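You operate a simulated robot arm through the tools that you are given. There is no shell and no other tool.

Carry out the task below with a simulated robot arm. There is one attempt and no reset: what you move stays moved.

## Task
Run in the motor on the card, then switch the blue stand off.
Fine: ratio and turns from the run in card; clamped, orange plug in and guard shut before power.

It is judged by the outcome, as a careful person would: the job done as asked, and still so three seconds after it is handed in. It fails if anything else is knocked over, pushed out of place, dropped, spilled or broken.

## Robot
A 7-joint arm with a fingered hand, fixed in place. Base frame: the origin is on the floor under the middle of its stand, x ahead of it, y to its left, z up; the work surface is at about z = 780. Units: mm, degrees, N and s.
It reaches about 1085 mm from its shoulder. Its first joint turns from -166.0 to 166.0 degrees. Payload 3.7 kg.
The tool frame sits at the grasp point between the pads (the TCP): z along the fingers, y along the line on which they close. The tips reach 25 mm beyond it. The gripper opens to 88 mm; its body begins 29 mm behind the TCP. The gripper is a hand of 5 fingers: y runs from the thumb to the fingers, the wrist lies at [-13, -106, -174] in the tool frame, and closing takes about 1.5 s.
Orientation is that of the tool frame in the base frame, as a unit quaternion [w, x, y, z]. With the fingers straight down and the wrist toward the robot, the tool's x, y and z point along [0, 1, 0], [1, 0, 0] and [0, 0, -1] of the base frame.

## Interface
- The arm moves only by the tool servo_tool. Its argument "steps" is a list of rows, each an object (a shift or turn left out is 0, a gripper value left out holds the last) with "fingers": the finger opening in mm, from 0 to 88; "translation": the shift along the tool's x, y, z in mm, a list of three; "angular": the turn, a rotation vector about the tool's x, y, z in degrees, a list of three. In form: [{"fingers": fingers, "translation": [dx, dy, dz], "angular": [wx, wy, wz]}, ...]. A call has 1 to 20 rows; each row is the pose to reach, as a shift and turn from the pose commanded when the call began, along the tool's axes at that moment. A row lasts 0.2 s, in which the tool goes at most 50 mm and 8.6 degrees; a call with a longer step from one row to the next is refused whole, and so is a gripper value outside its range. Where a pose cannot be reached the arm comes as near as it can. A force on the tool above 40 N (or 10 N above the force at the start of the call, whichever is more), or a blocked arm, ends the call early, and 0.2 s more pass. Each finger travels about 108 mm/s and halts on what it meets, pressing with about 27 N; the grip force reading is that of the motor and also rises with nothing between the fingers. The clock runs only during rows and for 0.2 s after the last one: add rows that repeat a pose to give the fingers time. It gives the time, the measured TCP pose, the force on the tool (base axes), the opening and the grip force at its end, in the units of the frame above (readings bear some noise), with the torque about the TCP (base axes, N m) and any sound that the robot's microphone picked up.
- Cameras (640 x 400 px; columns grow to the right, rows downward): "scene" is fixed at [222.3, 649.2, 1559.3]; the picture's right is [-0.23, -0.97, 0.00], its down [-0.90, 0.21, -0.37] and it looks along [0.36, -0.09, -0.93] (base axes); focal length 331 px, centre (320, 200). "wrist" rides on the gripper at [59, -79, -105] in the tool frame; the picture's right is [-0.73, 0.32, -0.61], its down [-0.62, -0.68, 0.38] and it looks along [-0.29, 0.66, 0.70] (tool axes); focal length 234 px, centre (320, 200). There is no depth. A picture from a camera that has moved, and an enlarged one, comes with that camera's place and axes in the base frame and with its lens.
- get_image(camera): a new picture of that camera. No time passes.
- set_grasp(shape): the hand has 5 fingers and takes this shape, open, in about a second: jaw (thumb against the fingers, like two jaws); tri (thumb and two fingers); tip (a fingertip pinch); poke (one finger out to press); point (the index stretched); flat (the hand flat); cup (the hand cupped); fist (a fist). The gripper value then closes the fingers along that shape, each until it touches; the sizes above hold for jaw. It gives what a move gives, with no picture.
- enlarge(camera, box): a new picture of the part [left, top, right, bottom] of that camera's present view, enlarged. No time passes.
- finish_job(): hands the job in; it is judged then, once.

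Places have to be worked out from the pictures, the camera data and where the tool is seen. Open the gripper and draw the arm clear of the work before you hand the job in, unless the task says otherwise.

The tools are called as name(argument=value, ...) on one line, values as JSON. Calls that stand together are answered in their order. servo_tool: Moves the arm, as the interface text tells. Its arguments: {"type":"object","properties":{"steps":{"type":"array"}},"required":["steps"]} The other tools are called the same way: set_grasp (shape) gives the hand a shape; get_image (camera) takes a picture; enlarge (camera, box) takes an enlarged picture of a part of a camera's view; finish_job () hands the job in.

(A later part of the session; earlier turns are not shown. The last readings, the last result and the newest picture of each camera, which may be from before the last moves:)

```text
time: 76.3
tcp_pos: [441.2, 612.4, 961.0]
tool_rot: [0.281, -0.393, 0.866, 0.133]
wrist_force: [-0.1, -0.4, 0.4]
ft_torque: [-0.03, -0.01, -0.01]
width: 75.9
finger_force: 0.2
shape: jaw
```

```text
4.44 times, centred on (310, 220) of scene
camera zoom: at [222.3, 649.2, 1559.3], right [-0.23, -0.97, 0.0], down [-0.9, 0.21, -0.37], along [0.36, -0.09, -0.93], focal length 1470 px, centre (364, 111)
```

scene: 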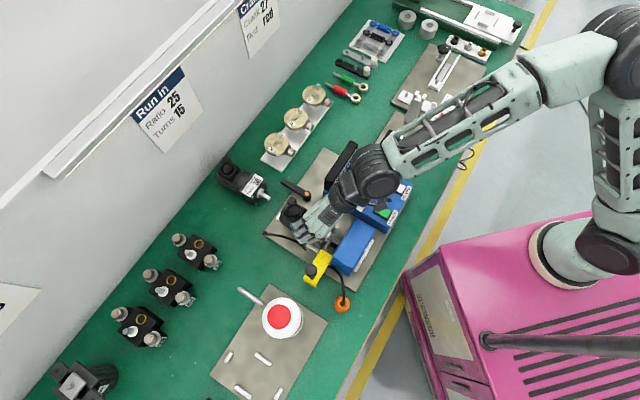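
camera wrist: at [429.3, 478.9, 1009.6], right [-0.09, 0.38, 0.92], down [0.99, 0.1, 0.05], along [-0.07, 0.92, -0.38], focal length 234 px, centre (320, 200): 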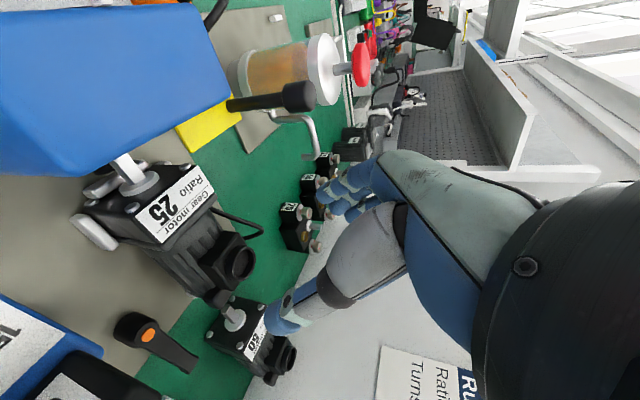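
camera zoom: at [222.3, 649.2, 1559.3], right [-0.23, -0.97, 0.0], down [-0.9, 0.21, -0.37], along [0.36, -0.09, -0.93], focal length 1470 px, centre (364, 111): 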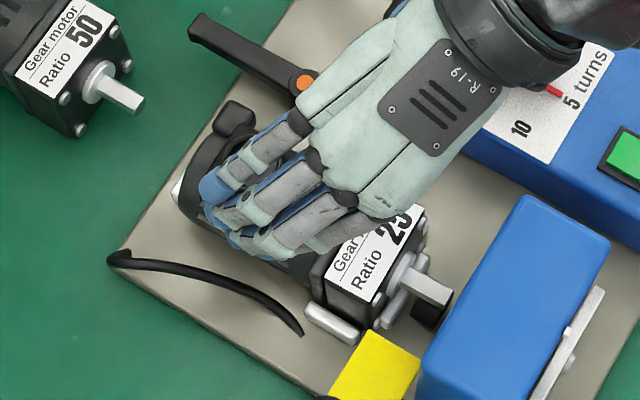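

The motor sits in the nest. I zoom in to verify it is flat and properly seated at front and rear.

enlarge(camera="wrist", box=[50, 130, 290, 350])

enlarge(camera="wrist", box=[60, 140, 170, 250])

enlarge(camera="wrist", box=[160, 210, 280, 330])

```text
1.82 times, centred on (170, 240) of wrist
camera zoom: at [429.3, 478.9, 1009.6], right [-0.09, 0.38, 0.92], down [0.99, 0.1, 0.05], along [-0.07, 0.92, -0.38], focal length 426 px, centre (593, 127)
```

zoom: 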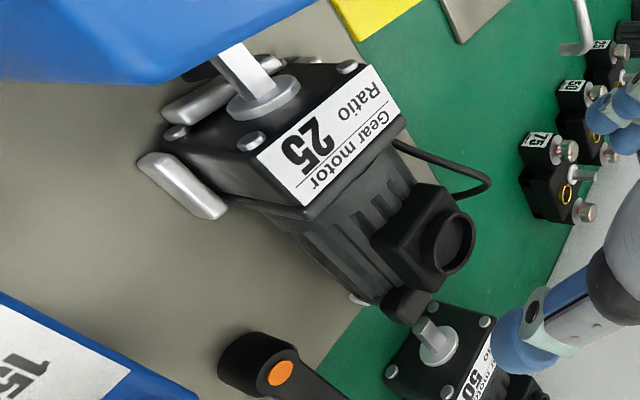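

```text
3.64 times, centred on (115, 195) of wrist
camera zoom: at [429.3, 478.9, 1009.6], right [-0.09, 0.38, 0.92], down [0.99, 0.1, 0.05], along [-0.07, 0.92, -0.38], focal length 852 px, centre (1066, 218)
```

zoom: 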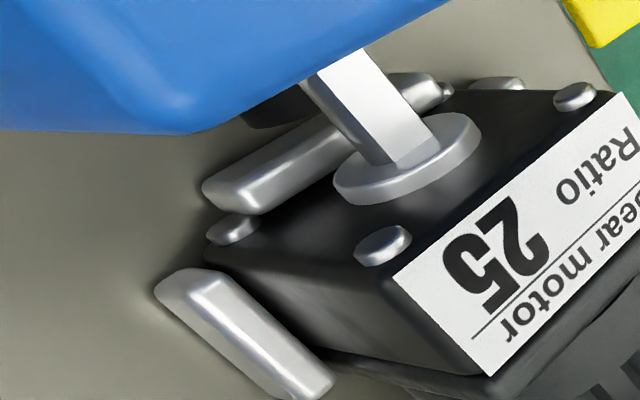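

```text
3.33 times, centred on (220, 270) of wrist
camera zoom: at [429.3, 478.9, 1009.6], right [-0.09, 0.38, 0.92], down [0.99, 0.1, 0.05], along [-0.07, 0.92, -0.38], focal length 781 px, centre (653, -33)
```

zoom: 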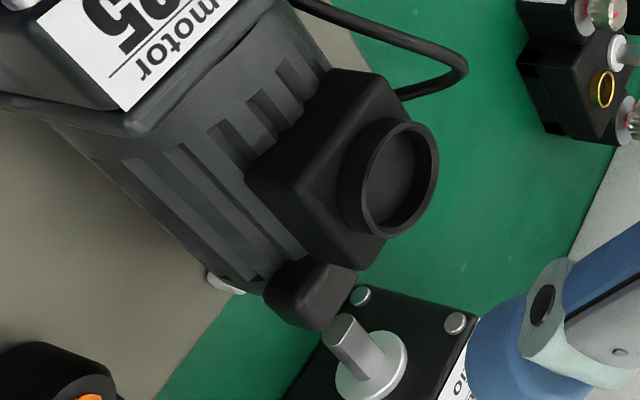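

The motor is seated flat with the shaft in the coupling. Next is the clamp lever; I bring the hand back to vertical for a clearer look at the lever and its height.

servo_tool(steps=[{"angular": [0.3, 7, 0.4], "translation": [-10, 0, -14]}, {"angular": [0.6, 14, 0.8], "translation": [-20, 0, -28]}, {"angular": [0.8, 21, 1.2], "translation": [-24, 0, -32]}, {"angular": [1.0, 28, 1.4], "translation": [-24, 0, -32]}, {"angular": [1.2, 34, 1.6], "translation": [-24, 0, -32]}, {"angular": [1.2, 34, 1.6], "translation": [-24, 0, -32]}])

get_image(camera="wrist")

get_image(camera="scene")

```text
time: 77.7
tcp_pos: [440.9, 612.6, 999.5]
tool_rot: [0.018, -0.399, 0.917, 0.006]
wrist_force: [0.6, 0.0, -0.5]
ft_torque: [-0.02, 0.0, -0.02]
width: 75.8
finger_force: 0.1
shape: jaw
```

```text
taken
camera wrist: at [456.2, 514.0, 1103.1], right [0.24, 0.74, 0.63], down [0.93, 0.0, -0.36], along [-0.26, 0.68, -0.69], focal length 234 px, centre (320, 200)
```

wrist: 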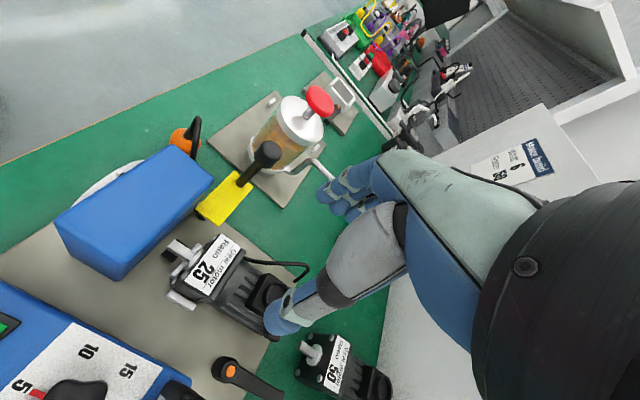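

```text
taken
```

scene: 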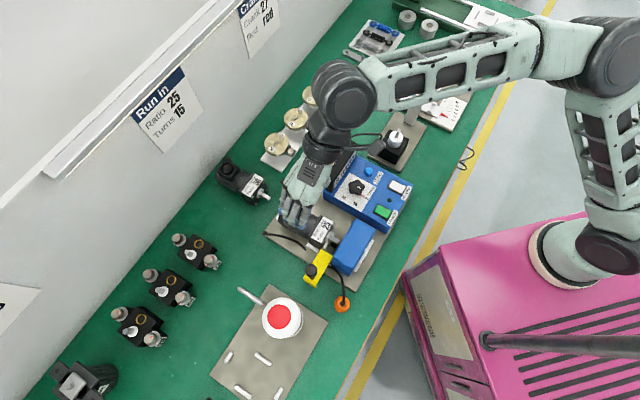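

enlarge(camera="wrist", box=[150, 310, 310, 400])

enlarge(camera="scene", box=[260, 160, 340, 240])

enlarge(camera="wrist", box=[140, 180, 330, 350])

```text
4.00 times, centred on (230, 355) of wrist
camera zoom: at [456.2, 514.0, 1103.1], right [0.24, 0.74, 0.63], down [0.93, 0.0, -0.36], along [-0.26, 0.68, -0.69], focal length 937 px, centre (680, -420)
```

zoom: 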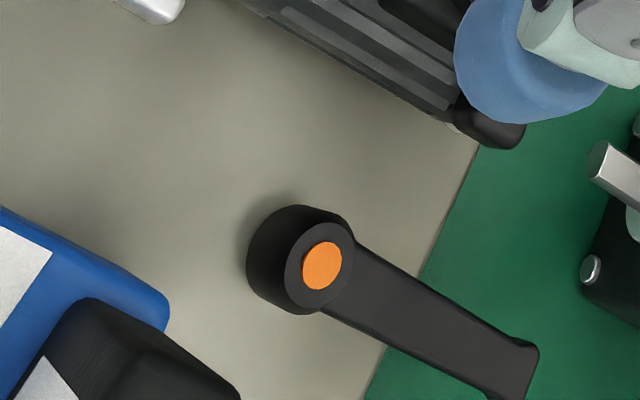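

```text
5.00 times, centred on (300, 200) of scene
camera zoom: at [222.3, 649.2, 1559.3], right [-0.23, -0.97, 0.0], down [-0.9, 0.21, -0.37], along [0.36, -0.09, -0.93], focal length 1653 px, centre (420, 200)
```

zoom: 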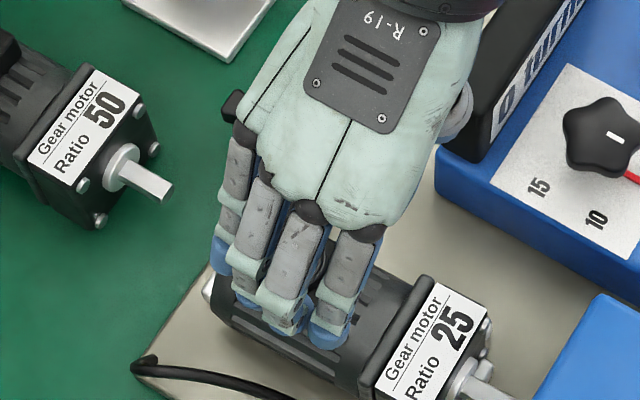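

```text
2.35 times, centred on (235, 265) of wrist
camera zoom: at [456.2, 514.0, 1103.1], right [0.24, 0.74, 0.63], down [0.93, 0.0, -0.36], along [-0.26, 0.68, -0.69], focal length 551 px, centre (520, 47)
```

zoom: 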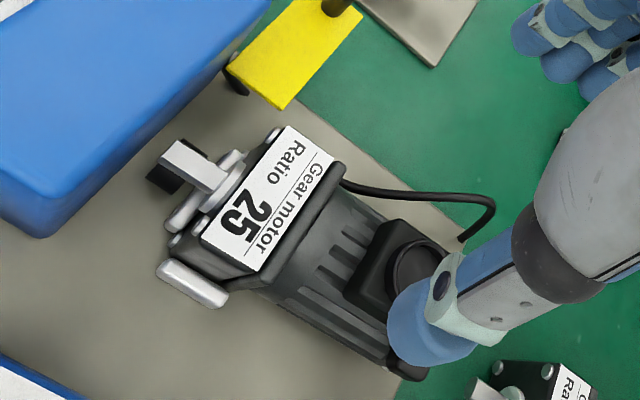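

The lever hub is ~25 mm tall (arm around z≈800–812). I'll push it with one finger; first I set the "poke" shape here in free space and look at where the fingertip is.

set_grasp(shape="poke")

get_image(camera="wrist")

enlarge(camera="scene", box=[260, 150, 360, 250])

```text
time: 78.6
tcp_pos: [441.2, 612.9, 1001.2]
tool_rot: [0.019, -0.399, 0.917, 0.007]
wrist_force: [0.5, -0.7, -0.2]
ft_torque: [-0.01, -0.03, -0.04]
width: 0.0
finger_force: 0.1
shape: poke
```

```text
taken
camera wrist: at [456.3, 514.0, 1103.0], right [0.24, 0.73, 0.63], down [0.93, 0.0, -0.36], along [-0.26, 0.68, -0.69], focal length 234 px, centre (320, 200)
```

wrist: 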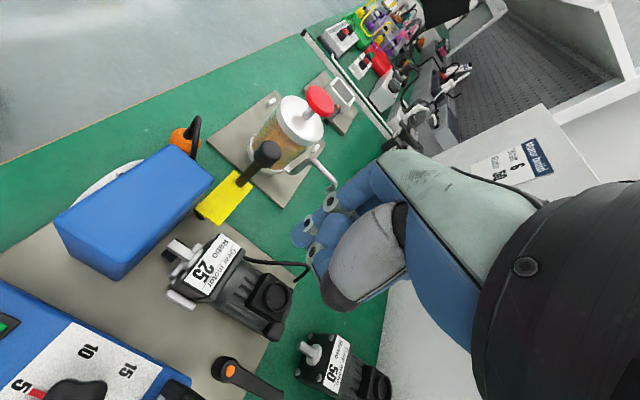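

```text
4.00 times, centred on (310, 200) of scene
camera zoom: at [222.3, 649.2, 1559.3], right [-0.23, -0.97, 0.0], down [-0.9, 0.21, -0.37], along [0.36, -0.09, -0.93], focal length 1323 px, centre (360, 200)
```

zoom: 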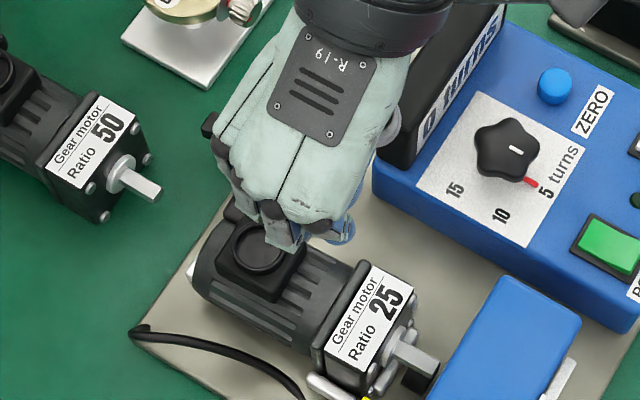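

In poke the index tip is roughly 30 mm below the TCP. I rotate the hand to the natural yaw (wrist toward the robot) so the folded fingers stay clear of the Ratio-50 motor.

servo_tool(steps=[{"angular": [0, 0, 8], "translation": [0, 0, -10]}, {"angular": [0, 0, 16], "translation": [0, 0, -20]}, {"angular": [0, 0, 24], "translation": [0, 0, -20]}, {"angular": [0, 0, 32], "translation": [0, 0, -20]}, {"angular": [0, 0, 40], "translation": [0, 0, -20]}, {"angular": [0, 0, 48], "translation": [0, 0, -20]}, {"angular": [0, 0, 56], "translation": [0, 0, -20]}, {"angular": [0, 0, 64], "translation": [0, 0, -20]}, {"angular": [0, 0, 72], "translation": [0, 0, -20]}, {"angular": [0, 0, 80], "translation": [0, 0, -20]}, {"angular": [0, 0, 80], "translation": [0, 0, -20]}])

get_image(camera="wrist")

get_image(camera="scene")

```text
time: 81.0
tcp_pos: [441.0, 610.8, 1020.5]
tool_rot: [0.01, 0.285, 0.958, 0.017]
wrist_force: [-0.3, -0.6, 0.2]
ft_torque: [-0.01, 0.0, 0.02]
width: 0.0
finger_force: 0.1
shape: poke
```

```text
taken
camera wrist: at [345.9, 575.7, 1121.8], right [0.77, -0.14, 0.63], down [0.16, -0.9, -0.4], along [0.62, 0.41, -0.67], focal length 234 px, centre (320, 200)
```

wrist: 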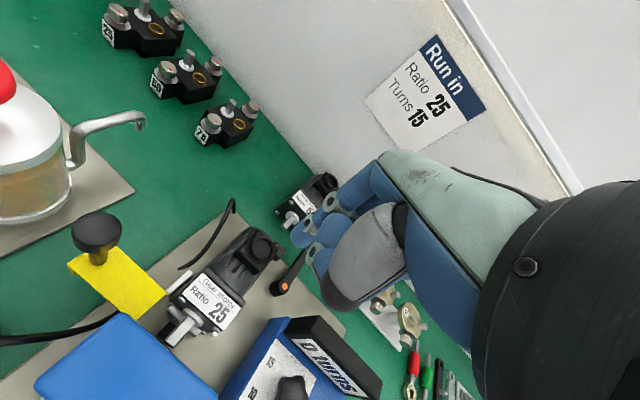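

```text
taken
```

scene: 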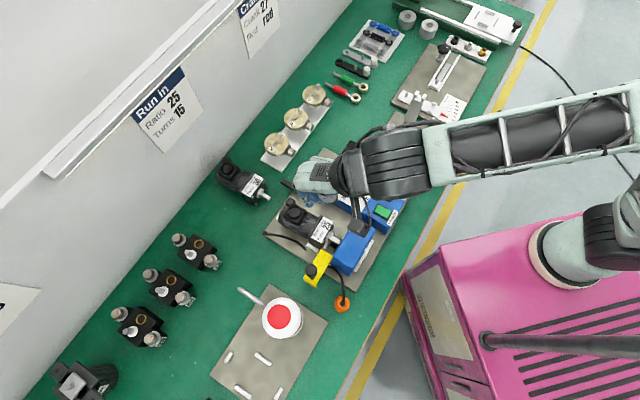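

Clear view from the robot's side. I zoom at the lever and the index fingertip.

enlarge(camera="wrist", box=[230, 190, 350, 310])

enlarge(camera="scene", box=[265, 150, 345, 230])

```text
3.33 times, centred on (290, 250) of wrist
camera zoom: at [345.9, 575.7, 1121.8], right [0.77, -0.14, 0.63], down [0.16, -0.9, -0.4], along [0.62, 0.41, -0.67], focal length 781 px, centre (420, 33)
```

zoom: 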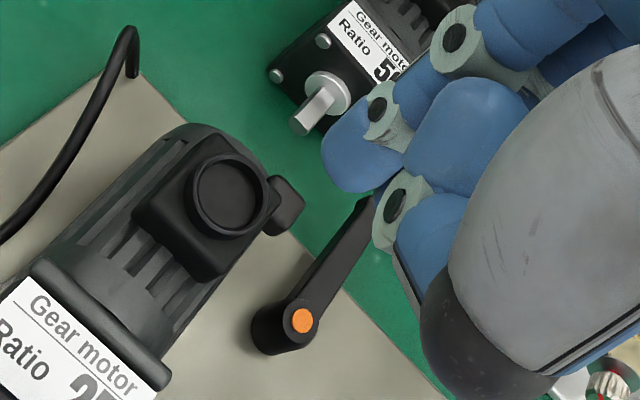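

```text
5.00 times, centred on (305, 190) of scene
camera zoom: at [222.3, 649.2, 1559.3], right [-0.23, -0.97, 0.0], down [-0.9, 0.21, -0.37], along [0.36, -0.09, -0.93], focal length 1653 px, centre (395, 250)
```

zoom: 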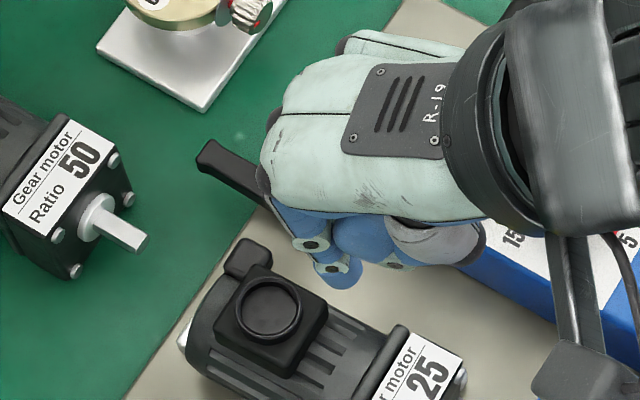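

I move above the lever's right-hand side (away from the motor), staying high, so the index tip can come down beside the lever end.

servo_tool(steps=[{"translation": [-30, 25, 10]}, {"translation": [-60, 50, 30]}, {"translation": [-90, 76, 60]}, {"translation": [-118, 101, 95]}, {"translation": [-118, 101, 120]}, {"translation": [-118, 101, 120]}])

get_image(camera="wrist")

enlarge(camera="scene", box=[240, 130, 340, 230])

```text
refused: row 4 steps farther than a row can; nothing moved
```

```text
taken
camera wrist: at [345.9, 575.7, 1121.8], right [0.77, -0.14, 0.63], down [0.16, -0.9, -0.4], along [0.62, 0.41, -0.67], focal length 234 px, centre (320, 200)
```

wrist: 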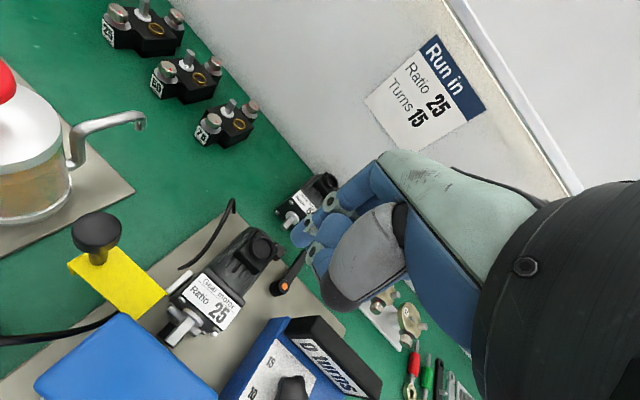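

```text
4.00 times, centred on (290, 180) of scene
camera zoom: at [222.3, 649.2, 1559.3], right [-0.23, -0.97, 0.0], down [-0.9, 0.21, -0.37], along [0.36, -0.09, -0.93], focal length 1323 px, centre (440, 280)
```

zoom: 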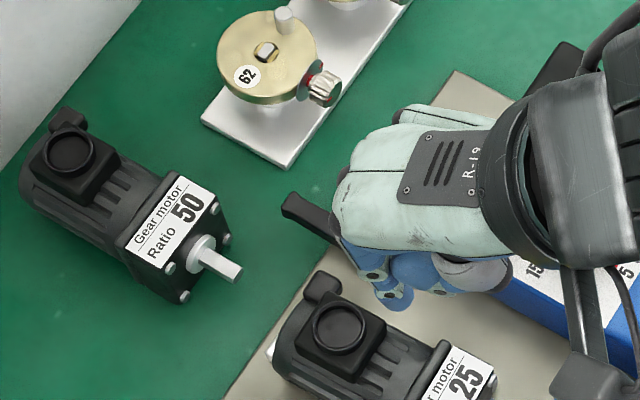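

A step was too long, so nothing moved. I repeat it with smaller rows.

servo_tool(steps=[{"translation": [-25, 21, 10]}, {"translation": [-50, 43, 25]}, {"translation": [-75, 64, 45]}, {"translation": [-98, 84, 70]}, {"translation": [-118, 101, 95]}, {"translation": [-118, 101, 120]}, {"translation": [-118, 101, 120]}])

get_image(camera="wrist")

enlarge(camera="scene", box=[240, 130, 340, 230])

```text
time: 82.6
tcp_pos: [599.1, 635.1, 905.0]
tool_rot: [0.01, 0.284, 0.959, 0.017]
wrist_force: [-0.1, -0.2, 1.0]
ft_torque: [-0.03, -0.01, -0.01]
width: 0.0
finger_force: 0.1
shape: poke
```

```text
taken
camera wrist: at [503.6, 598.5, 1006.1], right [0.77, -0.14, 0.63], down [0.16, -0.9, -0.4], along [0.62, 0.41, -0.67], focal length 234 px, centre (320, 200)
```

wrist: 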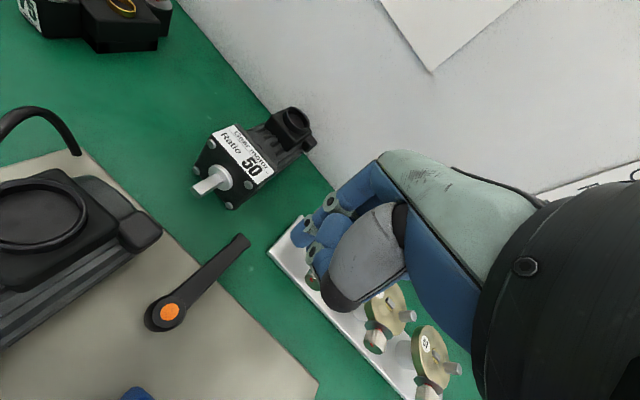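

```text
4.00 times, centred on (290, 180) of scene
camera zoom: at [222.3, 649.2, 1559.3], right [-0.23, -0.97, 0.0], down [-0.9, 0.21, -0.37], along [0.36, -0.09, -0.93], focal length 1323 px, centre (440, 280)
```

zoom: 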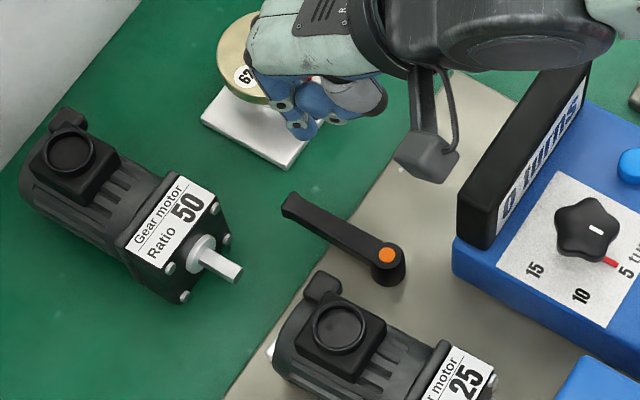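

In this yaw the folded fingers would come down near the cam rack, so I rotate the hand to the starting yaw (fingers row toward the free corner) and position it above the lever's right side.

servo_tool(steps=[{"translation": [1, -4, 0], "angular": [0, 0, 8]}, {"translation": [2, -9, 0], "angular": [0, 0, 16]}, {"translation": [4, -13, 0], "angular": [0, 0, 24]}, {"translation": [5, -17, 0], "angular": [0, 0, 32]}, {"translation": [6, -22, 0], "angular": [0, 0, 40]}, {"translation": [8, -26, 0], "angular": [0, 0, 48]}, {"translation": [8.8, -30.3, 0], "angular": [0, 0, 56]}, {"translation": [8.8, -30.3, 0], "angular": [0, 0, 56]}])

get_image(camera="wrist")

enlarge(camera="scene", box=[240, 130, 340, 230])

```text
time: 84.4
tcp_pos: [573.7, 615.3, 904.5]
tool_rot: [0.0, 0.701, 0.712, 0.019]
wrist_force: [-0.1, 0.4, -0.5]
ft_torque: [0.05, 0.05, 0.01]
width: 0.0
finger_force: 0.0
shape: poke
```

```text
taken
camera wrist: at [491.3, 669.7, 1008.1], right [0.32, -0.74, 0.6], down [-0.66, -0.62, -0.42], along [0.68, -0.26, -0.68], focal length 234 px, centre (320, 200)
```

wrist: 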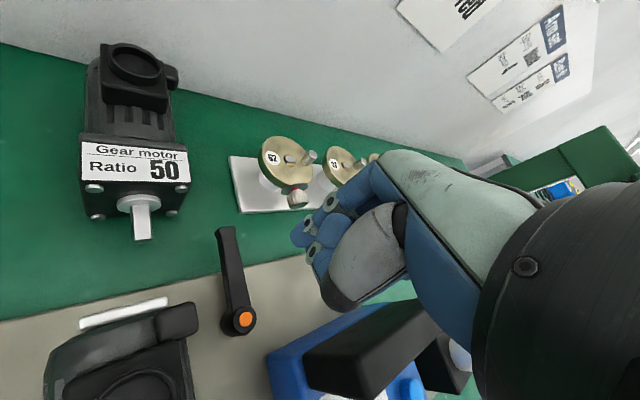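

```text
4.00 times, centred on (290, 180) of scene
camera zoom: at [222.3, 649.2, 1559.3], right [-0.23, -0.97, 0.0], down [-0.9, 0.21, -0.37], along [0.36, -0.09, -0.93], focal length 1323 px, centre (440, 280)
```

zoom: 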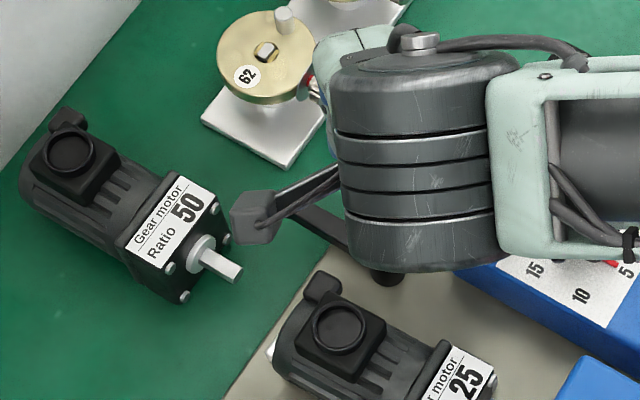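

The wrist view shows the lever and fingertip well. I shift 3 mm away from the lever and descend beside it.

servo_tool(steps=[{"translation": [-2, 2, 15]}, {"translation": [-2, 2, 35]}, {"translation": [-2, 2, 55]}, {"translation": [-2, 2, 70]}, {"translation": [-2, 2, 79]}, {"translation": [-2, 2, 79]}])

get_image(camera="wrist")

```text
time: 85.8
tcp_pos: [576.5, 614.6, 824.4]
tool_rot: [0.0, 0.701, 0.713, 0.02]
wrist_force: [-0.3, -0.1, 0.2]
ft_torque: [-0.03, 0.0, -0.02]
width: 0.0
finger_force: 0.1
shape: poke
```

```text
taken
camera wrist: at [494.5, 670.0, 928.5], right [0.32, -0.74, 0.6], down [-0.66, -0.62, -0.42], along [0.68, -0.26, -0.68], focal length 234 px, centre (320, 200)
```

wrist: 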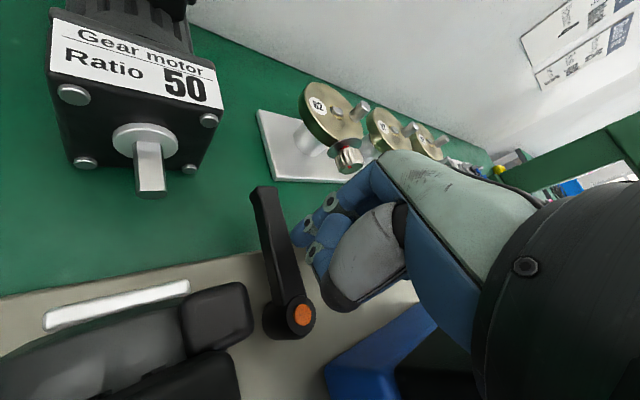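

The fingertip is right beside the lever arm. I push gently toward the motor side (12 mm) and watch for resistance or motion.

servo_tool(steps=[{"translation": [2.1, -2.1, 0]}, {"translation": [4.3, -4.2, 0]}, {"translation": [6.4, -6.3, 0]}, {"translation": [8.6, -8.4, 0]}, {"translation": [8.6, -8.4, 0]}])

get_image(camera="wrist")

```text
time: 87.0
tcp_pos: [570.4, 622.0, 824.5]
tool_rot: [0.0, 0.702, 0.712, 0.019]
wrist_force: [6.1, -8.0, -0.2]
ft_torque: [-0.11, -0.13, -0.07]
width: 0.1
finger_force: 0.1
shape: poke
```

```text
taken
camera wrist: at [488.2, 678.3, 929.0], right [0.32, -0.74, 0.6], down [-0.66, -0.62, -0.42], along [0.68, -0.26, -0.68], focal length 234 px, centre (320, 200)
```

wrist: 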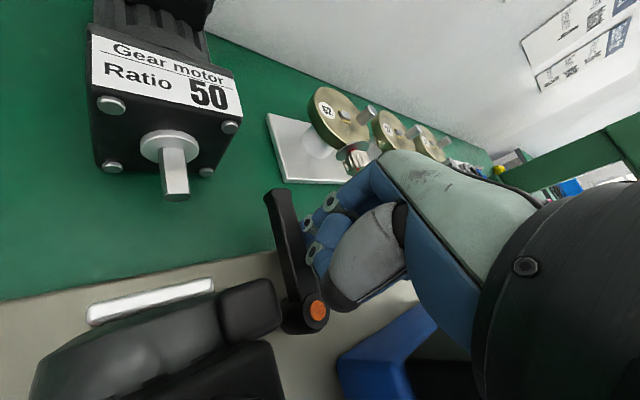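

About 10 N resistance with slight motion. I push a further 8 mm to see whether it turns or is a hard stop.

servo_tool(steps=[{"translation": [1.4, -1.4, 0]}, {"translation": [2.8, -2.8, 0]}, {"translation": [4.3, -4.2, 0]}, {"translation": [5.7, -5.6, 0]}, {"translation": [5.7, -5.6, 0]}])

get_image(camera="wrist")

```text
time: 88.0
tcp_pos: [569.9, 624.1, 824.1]
tool_rot: [0.004, 0.704, 0.71, 0.018]
wrist_force: [11.4, -17.4, 0.3]
ft_torque: [-0.3, -0.18, -0.12]
width: 0.1
finger_force: 0.0
shape: poke
stopped in row 5: the force on the tool passed its limit at 42 N (the readings are from after the stop); the commanded pose is now the measured one
```

```text
taken
camera wrist: at [488.3, 681.2, 928.6], right [0.31, -0.73, 0.6], down [-0.66, -0.62, -0.42], along [0.68, -0.27, -0.68], focal length 234 px, centre (320, 200)
```

wrist: 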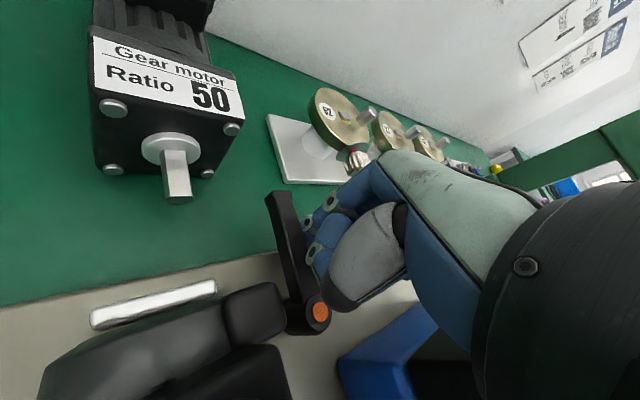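

That is a hard stop (42 N), so the lever must turn the other way. I back off, rise, and go over to the lever's other side, farther out near its end.

servo_tool(steps=[{"translation": [-5.7, 5.6, 0]}, {"translation": [-8, 8, -10]}, {"translation": [-8, 8, -40]}, {"translation": [-8, 8, -70]}, {"translation": [10, -4, -75]}, {"translation": [29, -9, -75]}, {"translation": [29, -9, -75]}])

get_image(camera="wrist")

```text
time: 89.6
tcp_pos: [555.5, 654.4, 898.4]
tool_rot: [0.003, 0.703, 0.711, 0.018]
wrist_force: [-0.1, -0.5, 0.9]
ft_torque: [0.02, -0.02, -0.01]
width: 0.0
finger_force: 0.0
shape: poke
```

```text
taken
camera wrist: at [472.9, 710.4, 1003.2], right [0.31, -0.74, 0.6], down [-0.66, -0.62, -0.42], along [0.68, -0.27, -0.68], focal length 234 px, centre (320, 200)
```

wrist: 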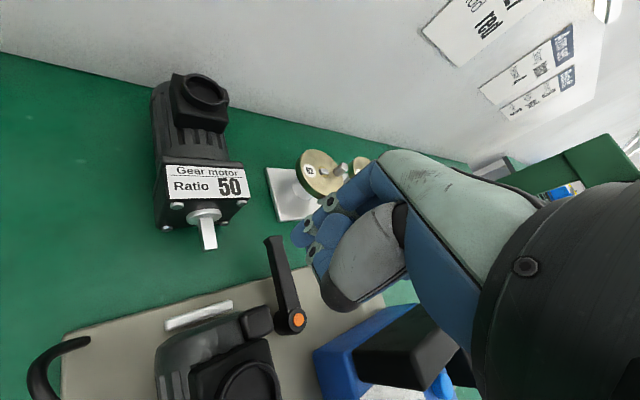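

I shift 6 mm outward and descend on the lever's motor-side near its end.

servo_tool(steps=[{"translation": [0, 5.7, 10]}, {"translation": [0, 5.7, 30]}, {"translation": [0, 5.7, 50]}, {"translation": [0, 5.7, 65]}, {"translation": [0, 5.7, 74]}, {"translation": [0, 5.7, 74]}])

get_image(camera="wrist")

```text
time: 91.0
tcp_pos: [563.9, 655.7, 825.8]
tool_rot: [0.004, 0.703, 0.711, 0.017]
wrist_force: [-0.4, 0.0, 0.6]
ft_torque: [0.01, 0.0, -0.02]
width: 0.0
finger_force: 0.0
shape: poke
```

```text
taken
camera wrist: at [481.1, 711.7, 928.5], right [0.32, -0.73, 0.6], down [-0.66, -0.62, -0.41], along [0.68, -0.27, -0.68], focal length 234 px, centre (320, 200)
```

wrist: 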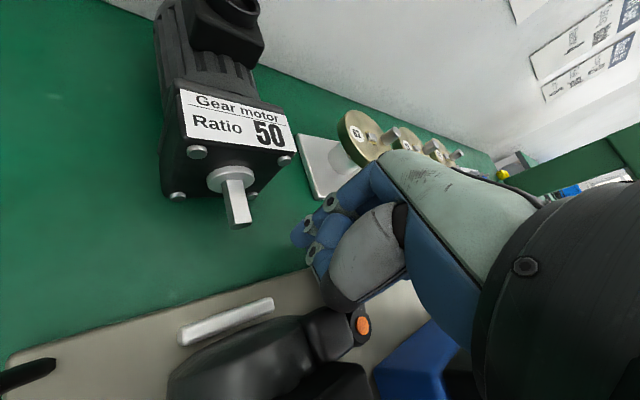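

In position on the other side. I push the lever away from the motor along its arc (~36 mm) and watch the force.

servo_tool(steps=[{"translation": [-5, 5, 0]}, {"translation": [-11, 10, 0]}, {"translation": [-16, 15, 0]}, {"translation": [-22, 19, 0]}, {"translation": [-27.6, 22.7, 0]}, {"translation": [-27.6, 22.7, 0]}])

get_image(camera="wrist")

get_image(camera="scene")

```text
time: 92.4
tcp_pos: [586.3, 628.4, 826.8]
tool_rot: [0.003, 0.702, 0.711, 0.019]
wrist_force: [-0.7, 0.1, 0.5]
ft_torque: [0.01, 0.0, -0.02]
width: 0.0
finger_force: 0.0
shape: poke
```

```text
taken
camera wrist: at [504.7, 684.2, 930.7], right [0.31, -0.74, 0.6], down [-0.66, -0.62, -0.42], along [0.68, -0.27, -0.68], focal length 234 px, centre (320, 200)
```

wrist: 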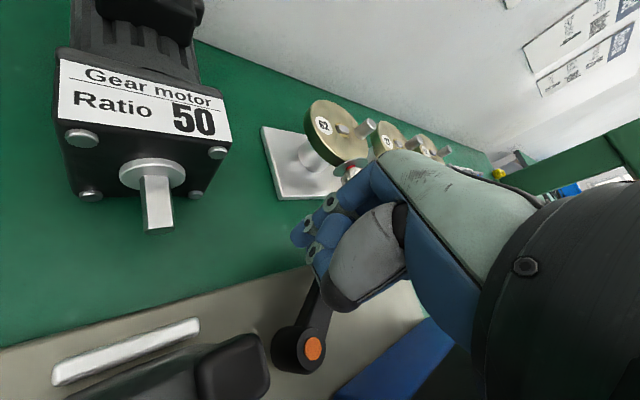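

```text
taken
```

scene: 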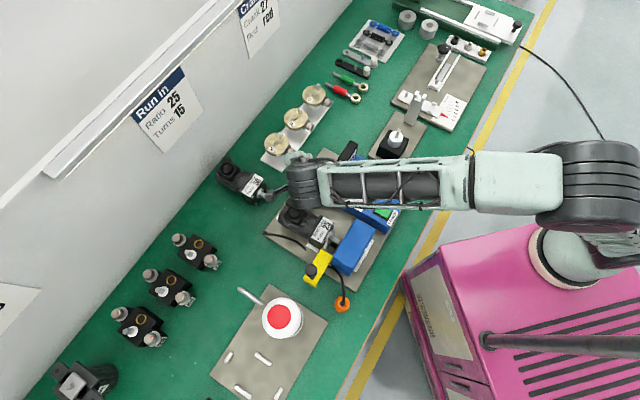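

The lever turns freely this way. I continue along the arc to about 60°.

servo_tool(steps=[{"translation": [-5, 2.5, 0]}, {"translation": [-10, 4.5, 0]}, {"translation": [-15, 6, 0]}, {"translation": [-20, 7, 0]}, {"translation": [-25, 7.5, 0]}, {"translation": [-30.3, 7.5, 0]}, {"translation": [-30.3, 7.5, 0]}])

get_image(camera="wrist")

```text
time: 94.0
tcp_pos: [595.5, 596.9, 827.5]
tool_rot: [0.003, 0.703, 0.711, 0.018]
wrist_force: [0.6, 0.9, -0.3]
ft_torque: [0.03, -0.01, 0.0]
width: 0.0
finger_force: 0.0
shape: poke
```

```text
taken
camera wrist: at [513.1, 653.8, 930.8], right [0.31, -0.74, 0.6], down [-0.66, -0.62, -0.42], along [0.68, -0.27, -0.68], focal length 234 px, centre (320, 200)
```

wrist: 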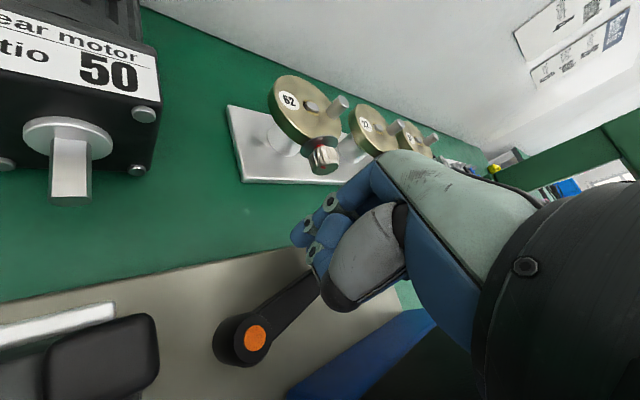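

About 60° now. I continue to about 75°, keeping an eye on clearance to the display.

servo_tool(steps=[{"translation": [-4.8, -1, 0]}, {"translation": [-9.6, -2.4, 0]}, {"translation": [-14.4, -4, 0]}, {"translation": [-14.4, -4, 0]}])

get_image(camera="wrist")

enlarge(camera="scene", box=[260, 130, 380, 250])

```text
time: 95.0
tcp_pos: [591.1, 584.8, 828.0]
tool_rot: [0.002, 0.702, 0.712, 0.021]
wrist_force: [8.7, 32.3, 8.4]
ft_torque: [-0.41, 0.44, -0.35]
width: 0.1
finger_force: 0.1
shape: poke
```

```text
taken
camera wrist: at [508.3, 641.0, 931.6], right [0.32, -0.74, 0.6], down [-0.66, -0.62, -0.42], along [0.68, -0.26, -0.68], focal length 234 px, centre (320, 200)
```

wrist: 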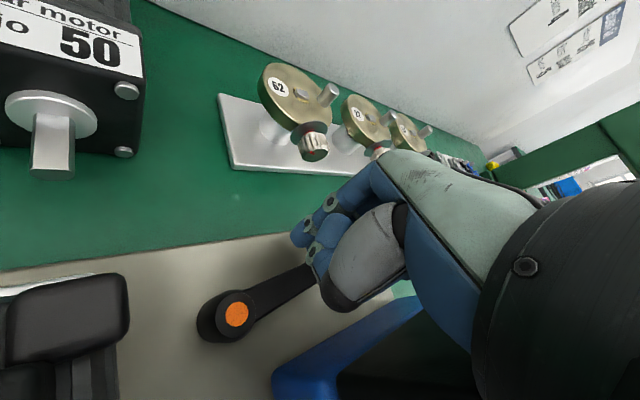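

```text
3.33 times, centred on (320, 190) of scene
camera zoom: at [222.3, 649.2, 1559.3], right [-0.23, -0.97, 0.0], down [-0.9, 0.21, -0.37], along [0.36, -0.09, -0.93], focal length 1102 px, centre (320, 233)
```

zoom: 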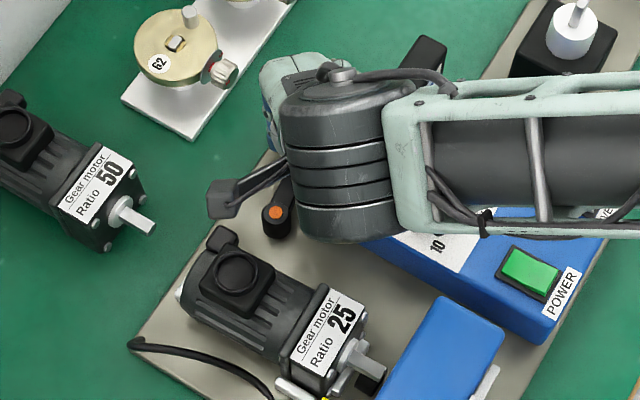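

The lever is now at ~78°, but the thumb side of the hand is touching the display housing. I back off and rise, then rotate to the other yaw (thumb away from the display) for the final push.

servo_tool(steps=[{"translation": [6, 6, 0]}, {"translation": [8, 8, -15]}, {"translation": [8, 8, -50]}, {"translation": [8, 8, -90]}, {"translation": [8, 8, -115]}, {"translation": [8, 8, -115]}])

servo_tool(steps=[{"angular": [0, 0, -8]}, {"angular": [0, 0, -16]}, {"angular": [0, 0, -24]}, {"angular": [0, 0, -32]}, {"angular": [0, 0, -40]}, {"angular": [0, 0, -48]}, {"angular": [0, 0, -56]}, {"angular": [0, 0, -64]}, {"angular": [0, 0, -72]}, {"angular": [0, 0, -80]}, {"angular": [0, 0, -88]}, {"angular": [0, 0, -96]}, {"angular": [0, 0, -104]}, {"angular": [0, 0, -112]}, {"angular": [0, 0, -120]}, {"angular": [0, 0, -128]}, {"angular": [0, 0, -134]}, {"angular": [0, 0, -134]}])

get_image(camera="wrist")

enlarge(camera="scene", box=[260, 110, 400, 250])

```text
time: 96.4
tcp_pos: [597.0, 589.6, 943.7]
tool_rot: [0.003, 0.702, 0.712, 0.019]
wrist_force: [0.3, 0.0, 0.2]
ft_torque: [-0.01, -0.01, 0.01]
width: 0.1
finger_force: 0.2
shape: poke
```

```text
time: 100.2
tcp_pos: [595.1, 588.3, 941.9]
tool_rot: [0.017, -0.381, 0.924, 0.005]
wrist_force: [-0.4, 0.0, -0.1]
ft_torque: [0.01, 0.01, 0.0]
width: 0.0
finger_force: 0.1
shape: poke
```

```text
taken
camera wrist: at [606.9, 489.7, 1044.3], right [0.27, 0.73, 0.63], down [0.93, -0.04, -0.36], along [-0.24, 0.69, -0.69], focal length 234 px, centre (320, 200)
```

wrist: 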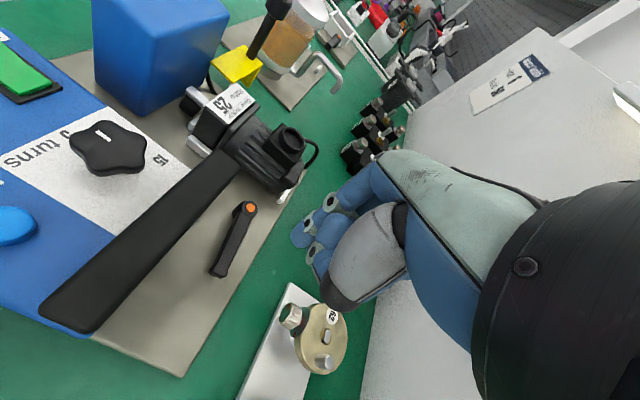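

```text
2.86 times, centred on (330, 180) of scene
camera zoom: at [222.3, 649.2, 1559.3], right [-0.23, -0.97, 0.0], down [-0.9, 0.21, -0.37], along [0.36, -0.09, -0.93], focal length 945 px, centre (291, 257)
```

zoom: 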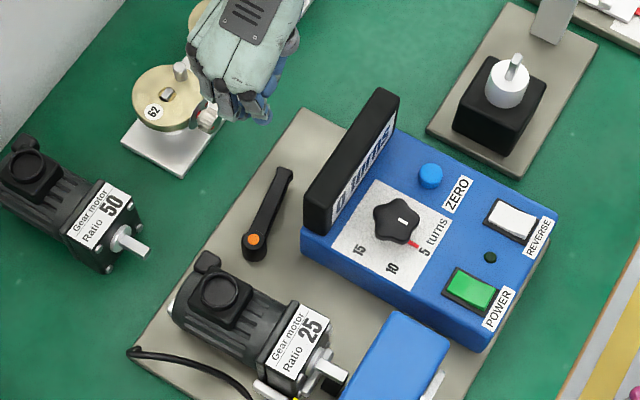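

Clear view: the lever is ~12° short of parallel with the display. I come down on its far side (toward the wall) with the hand clear of the display.

servo_tool(steps=[{"translation": [-7, 8, 10]}, {"translation": [-14.2, 16.2, 25]}, {"translation": [-14.2, 16.2, 55]}, {"translation": [-14.2, 16.2, 85]}, {"translation": [-14.2, 16.2, 105]}, {"translation": [-14.2, 16.2, 117]}, {"translation": [-14.2, 16.2, 117]}])

get_image(camera="wrist")

enlarge(camera="scene", box=[260, 130, 360, 230])

```text
time: 101.8
tcp_pos: [598.2, 612.7, 826.5]
tool_rot: [0.018, -0.381, 0.925, 0.005]
wrist_force: [0.5, 0.5, -0.1]
ft_torque: [-0.02, -0.03, 0.01]
width: 0.0
finger_force: 0.0
shape: poke
```

```text
taken
camera wrist: at [608.4, 513.7, 928.6], right [0.27, 0.73, 0.63], down [0.93, -0.04, -0.36], along [-0.24, 0.69, -0.69], focal length 234 px, centre (320, 200)
```

wrist: 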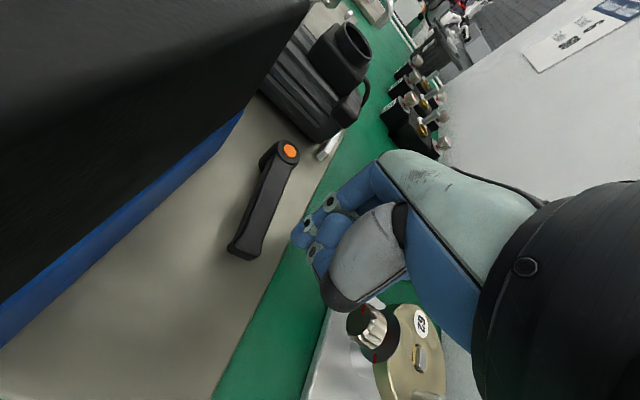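

```text
4.00 times, centred on (310, 180) of scene
camera zoom: at [222.3, 649.2, 1559.3], right [-0.23, -0.97, 0.0], down [-0.9, 0.21, -0.37], along [0.36, -0.09, -0.93], focal length 1323 px, centre (360, 280)
```

zoom: 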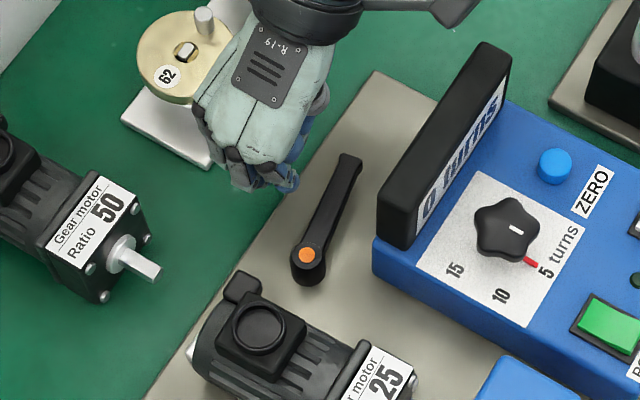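

Both views are clear: the finger is just behind the lever. I push it toward the display direction (−e2) in small steps.

servo_tool(steps=[{"translation": [5, 0, 0]}, {"translation": [10, 0, 0]}, {"translation": [14, 0, 0]}, {"translation": [18, 0, 0]}, {"translation": [21, 0, 0]}, {"translation": [21, 0, 0]}])

get_image(camera="wrist")

enlarge(camera="scene", box=[260, 130, 360, 230])

```text
time: 103.2
tcp_pos: [582.5, 598.9, 823.8]
tool_rot: [0.018, -0.381, 0.925, 0.005]
wrist_force: [1.4, 2.5, 0.8]
ft_torque: [0.01, -0.03, 0.0]
width: 0.0
finger_force: 0.0
shape: poke
```

```text
taken
camera wrist: at [593.9, 499.2, 927.6], right [0.27, 0.73, 0.63], down [0.93, -0.04, -0.36], along [-0.24, 0.69, -0.69], focal length 234 px, centre (320, 200)
```

wrist: 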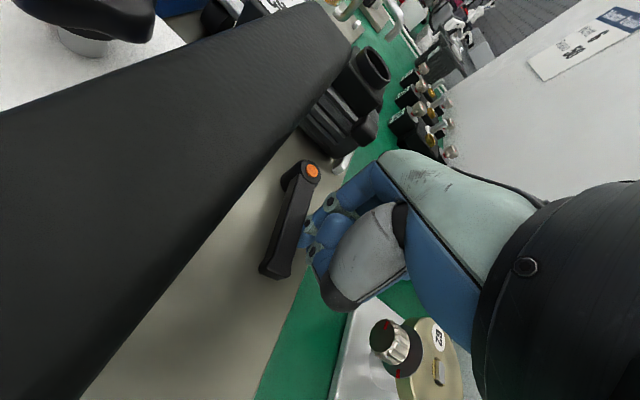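

```text
4.00 times, centred on (310, 180) of scene
camera zoom: at [222.3, 649.2, 1559.3], right [-0.23, -0.97, 0.0], down [-0.9, 0.21, -0.37], along [0.36, -0.09, -0.93], focal length 1323 px, centre (360, 280)
```

zoom: 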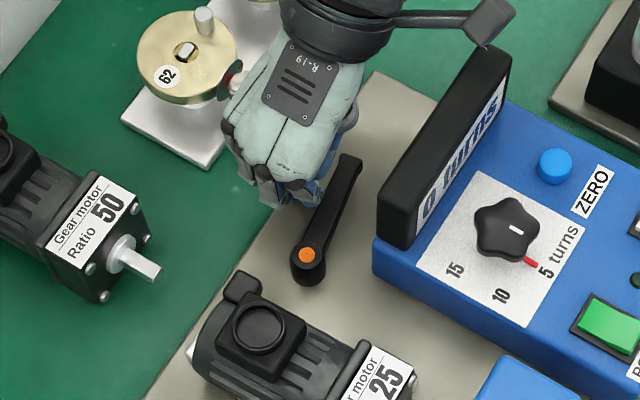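

The finger has just met the lever. I push on, up to 14 mm more.

servo_tool(steps=[{"translation": [3, 0, 0]}, {"translation": [6, 0, 0]}, {"translation": [9, 0, 0]}, {"translation": [12, 0, 0]}, {"translation": [14, 0, 0]}, {"translation": [14, 0, 0]}])

enlarge(camera="scene", box=[260, 130, 360, 230])

get_image(camera="wrist")

```text
time: 103.9
tcp_pos: [581.3, 597.4, 826.4]
tool_rot: [0.023, -0.377, 0.926, 0.008]
wrist_force: [14.0, 20.9, 2.1]
ft_torque: [0.35, -0.22, -0.17]
width: 0.3
finger_force: 0.1
shape: poke
stopped in row 3: the force on the tool passed its limit at 46 N (the readings are from after the stop); the commanded pose is now the measured one
```

```text
4.00 times, centred on (310, 180) of scene
camera zoom: at [222.3, 649.2, 1559.3], right [-0.23, -0.97, 0.0], down [-0.9, 0.21, -0.37], along [0.36, -0.09, -0.93], focal length 1323 px, centre (360, 280)
```

zoom: 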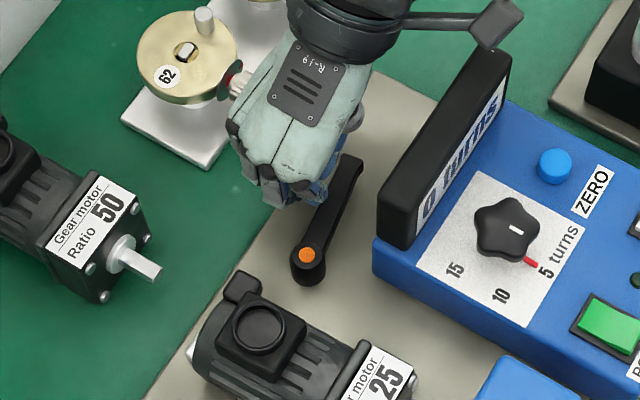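

```text
taken
camera wrist: at [590.9, 496.0, 928.3], right [0.27, 0.72, 0.64], down [0.94, -0.04, -0.35], along [-0.23, 0.7, -0.68], focal length 234 px, centre (320, 200)
```

wrist: 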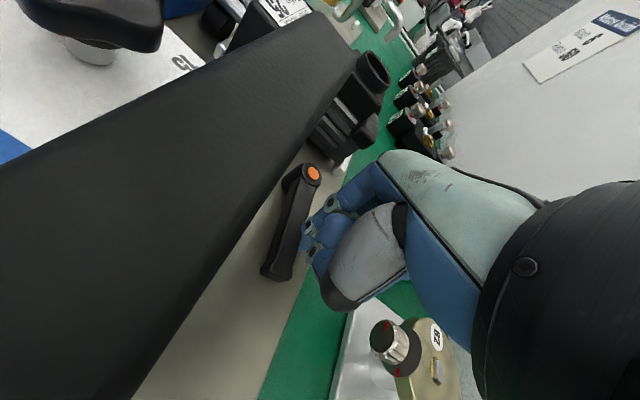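

The lever hit its end stop at ~80° (46 N, no further motion), so the clamp is fully turned. I back off, rise, and move back over toward the plug to study it.

servo_tool(steps=[{"translation": [-6, 0, 0]}, {"translation": [-10, 0, -15]}, {"translation": [-10, 0, -55]}, {"translation": [-10, 0, -100]}, {"translation": [-10, 0, -145]}, {"translation": [-10, 0, -145]}])

servo_tool(steps=[{"translation": [35, 5, 0]}, {"translation": [75, 10, 0]}, {"translation": [115, 15, 0]}, {"translation": [155, 20, 0]}, {"translation": [190, 30, 0]}, {"translation": [210, 60, 0]}, {"translation": [220, 90, 10]}, {"translation": [220, 90, 10]}])

get_image(camera="wrist")

get_image(camera="scene")

```text
time: 105.3
tcp_pos: [582.2, 600.1, 972.1]
tool_rot: [0.02, -0.378, 0.925, 0.007]
wrist_force: [-0.4, 0.8, 0.5]
ft_torque: [0.02, 0.0, 0.01]
width: 0.1
finger_force: 0.0
shape: poke
```

```text
time: 107.1
tcp_pos: [360.0, 507.4, 949.0]
tool_rot: [0.021, -0.378, 0.925, 0.008]
wrist_force: [0.8, 0.3, -0.3]
ft_torque: [0.03, -0.01, -0.04]
width: 0.0
finger_force: 0.1
shape: poke
```

```text
taken
camera wrist: at [370.8, 407.6, 1051.8], right [0.27, 0.72, 0.64], down [0.93, -0.04, -0.35], along [-0.23, 0.69, -0.68], focal length 234 px, centre (320, 200)
```

wrist: 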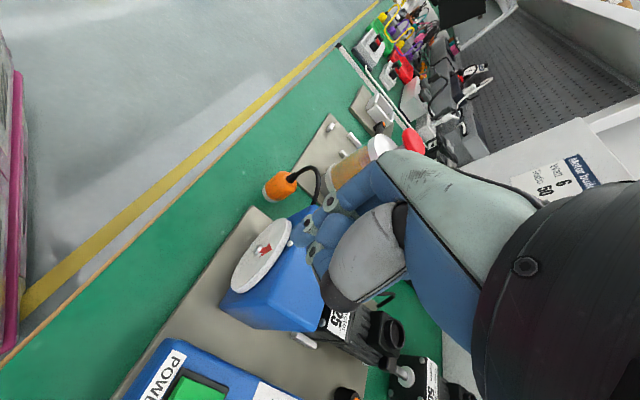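

```text
taken
```

scene: 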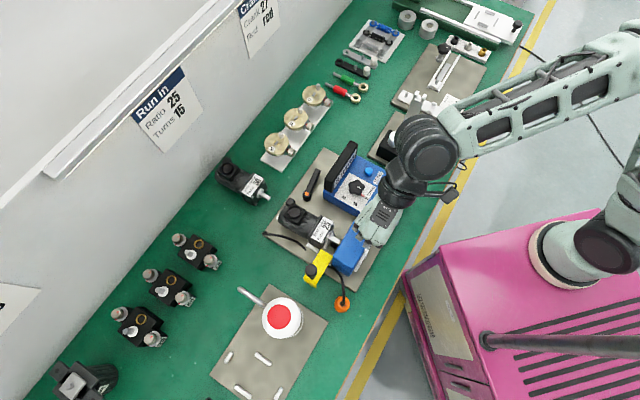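

The lever stays put. I zoom in on the orange plug to judge its shape and size.

enlarge(camera="wrist", box=[240, 140, 340, 230])

enlarge(camera="scene", box=[310, 260, 380, 330])

enlarge(camera="scene", box=[265, 175, 345, 255])

```text
4.44 times, centred on (290, 185) of wrist
camera zoom: at [370.8, 407.6, 1051.8], right [0.27, 0.72, 0.64], down [0.93, -0.04, -0.35], along [-0.23, 0.69, -0.68], focal length 1041 px, centre (453, 267)
```

zoom: 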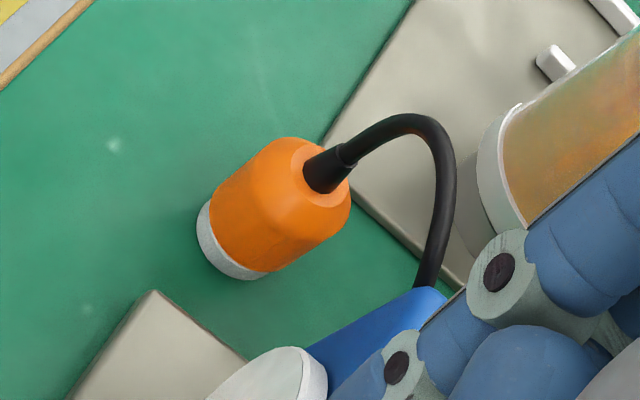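

```text
5.71 times, centred on (345, 295) of scene
camera zoom: at [222.3, 649.2, 1559.3], right [-0.23, -0.97, 0.0], down [-0.9, 0.21, -0.37], along [0.36, -0.09, -0.93], focal length 1890 px, centre (177, -343)
```

zoom: 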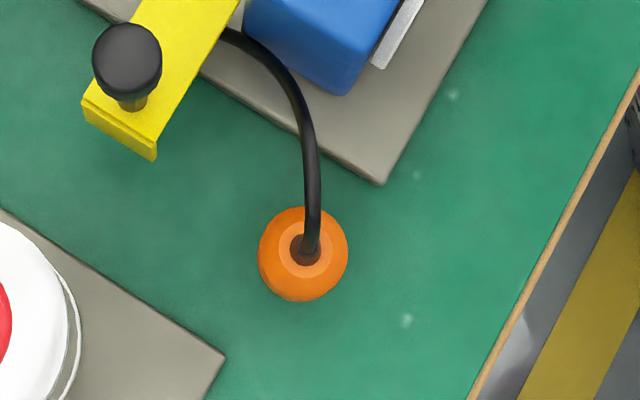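

```text
5.00 times, centred on (305, 215) of scene
camera zoom: at [222.3, 649.2, 1559.3], right [-0.23, -0.97, 0.0], down [-0.9, 0.21, -0.37], along [0.36, -0.09, -0.93], focal length 1653 px, centre (395, 125)
```

zoom: 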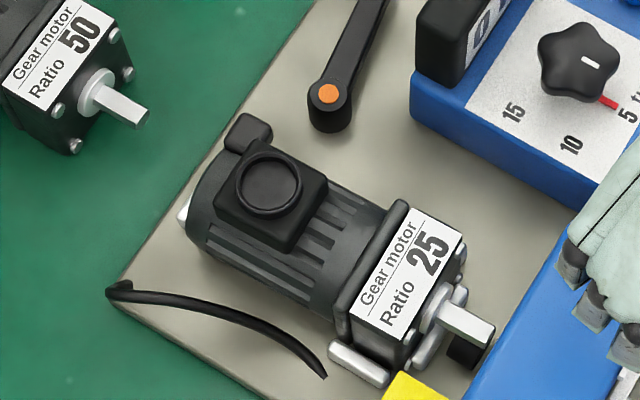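

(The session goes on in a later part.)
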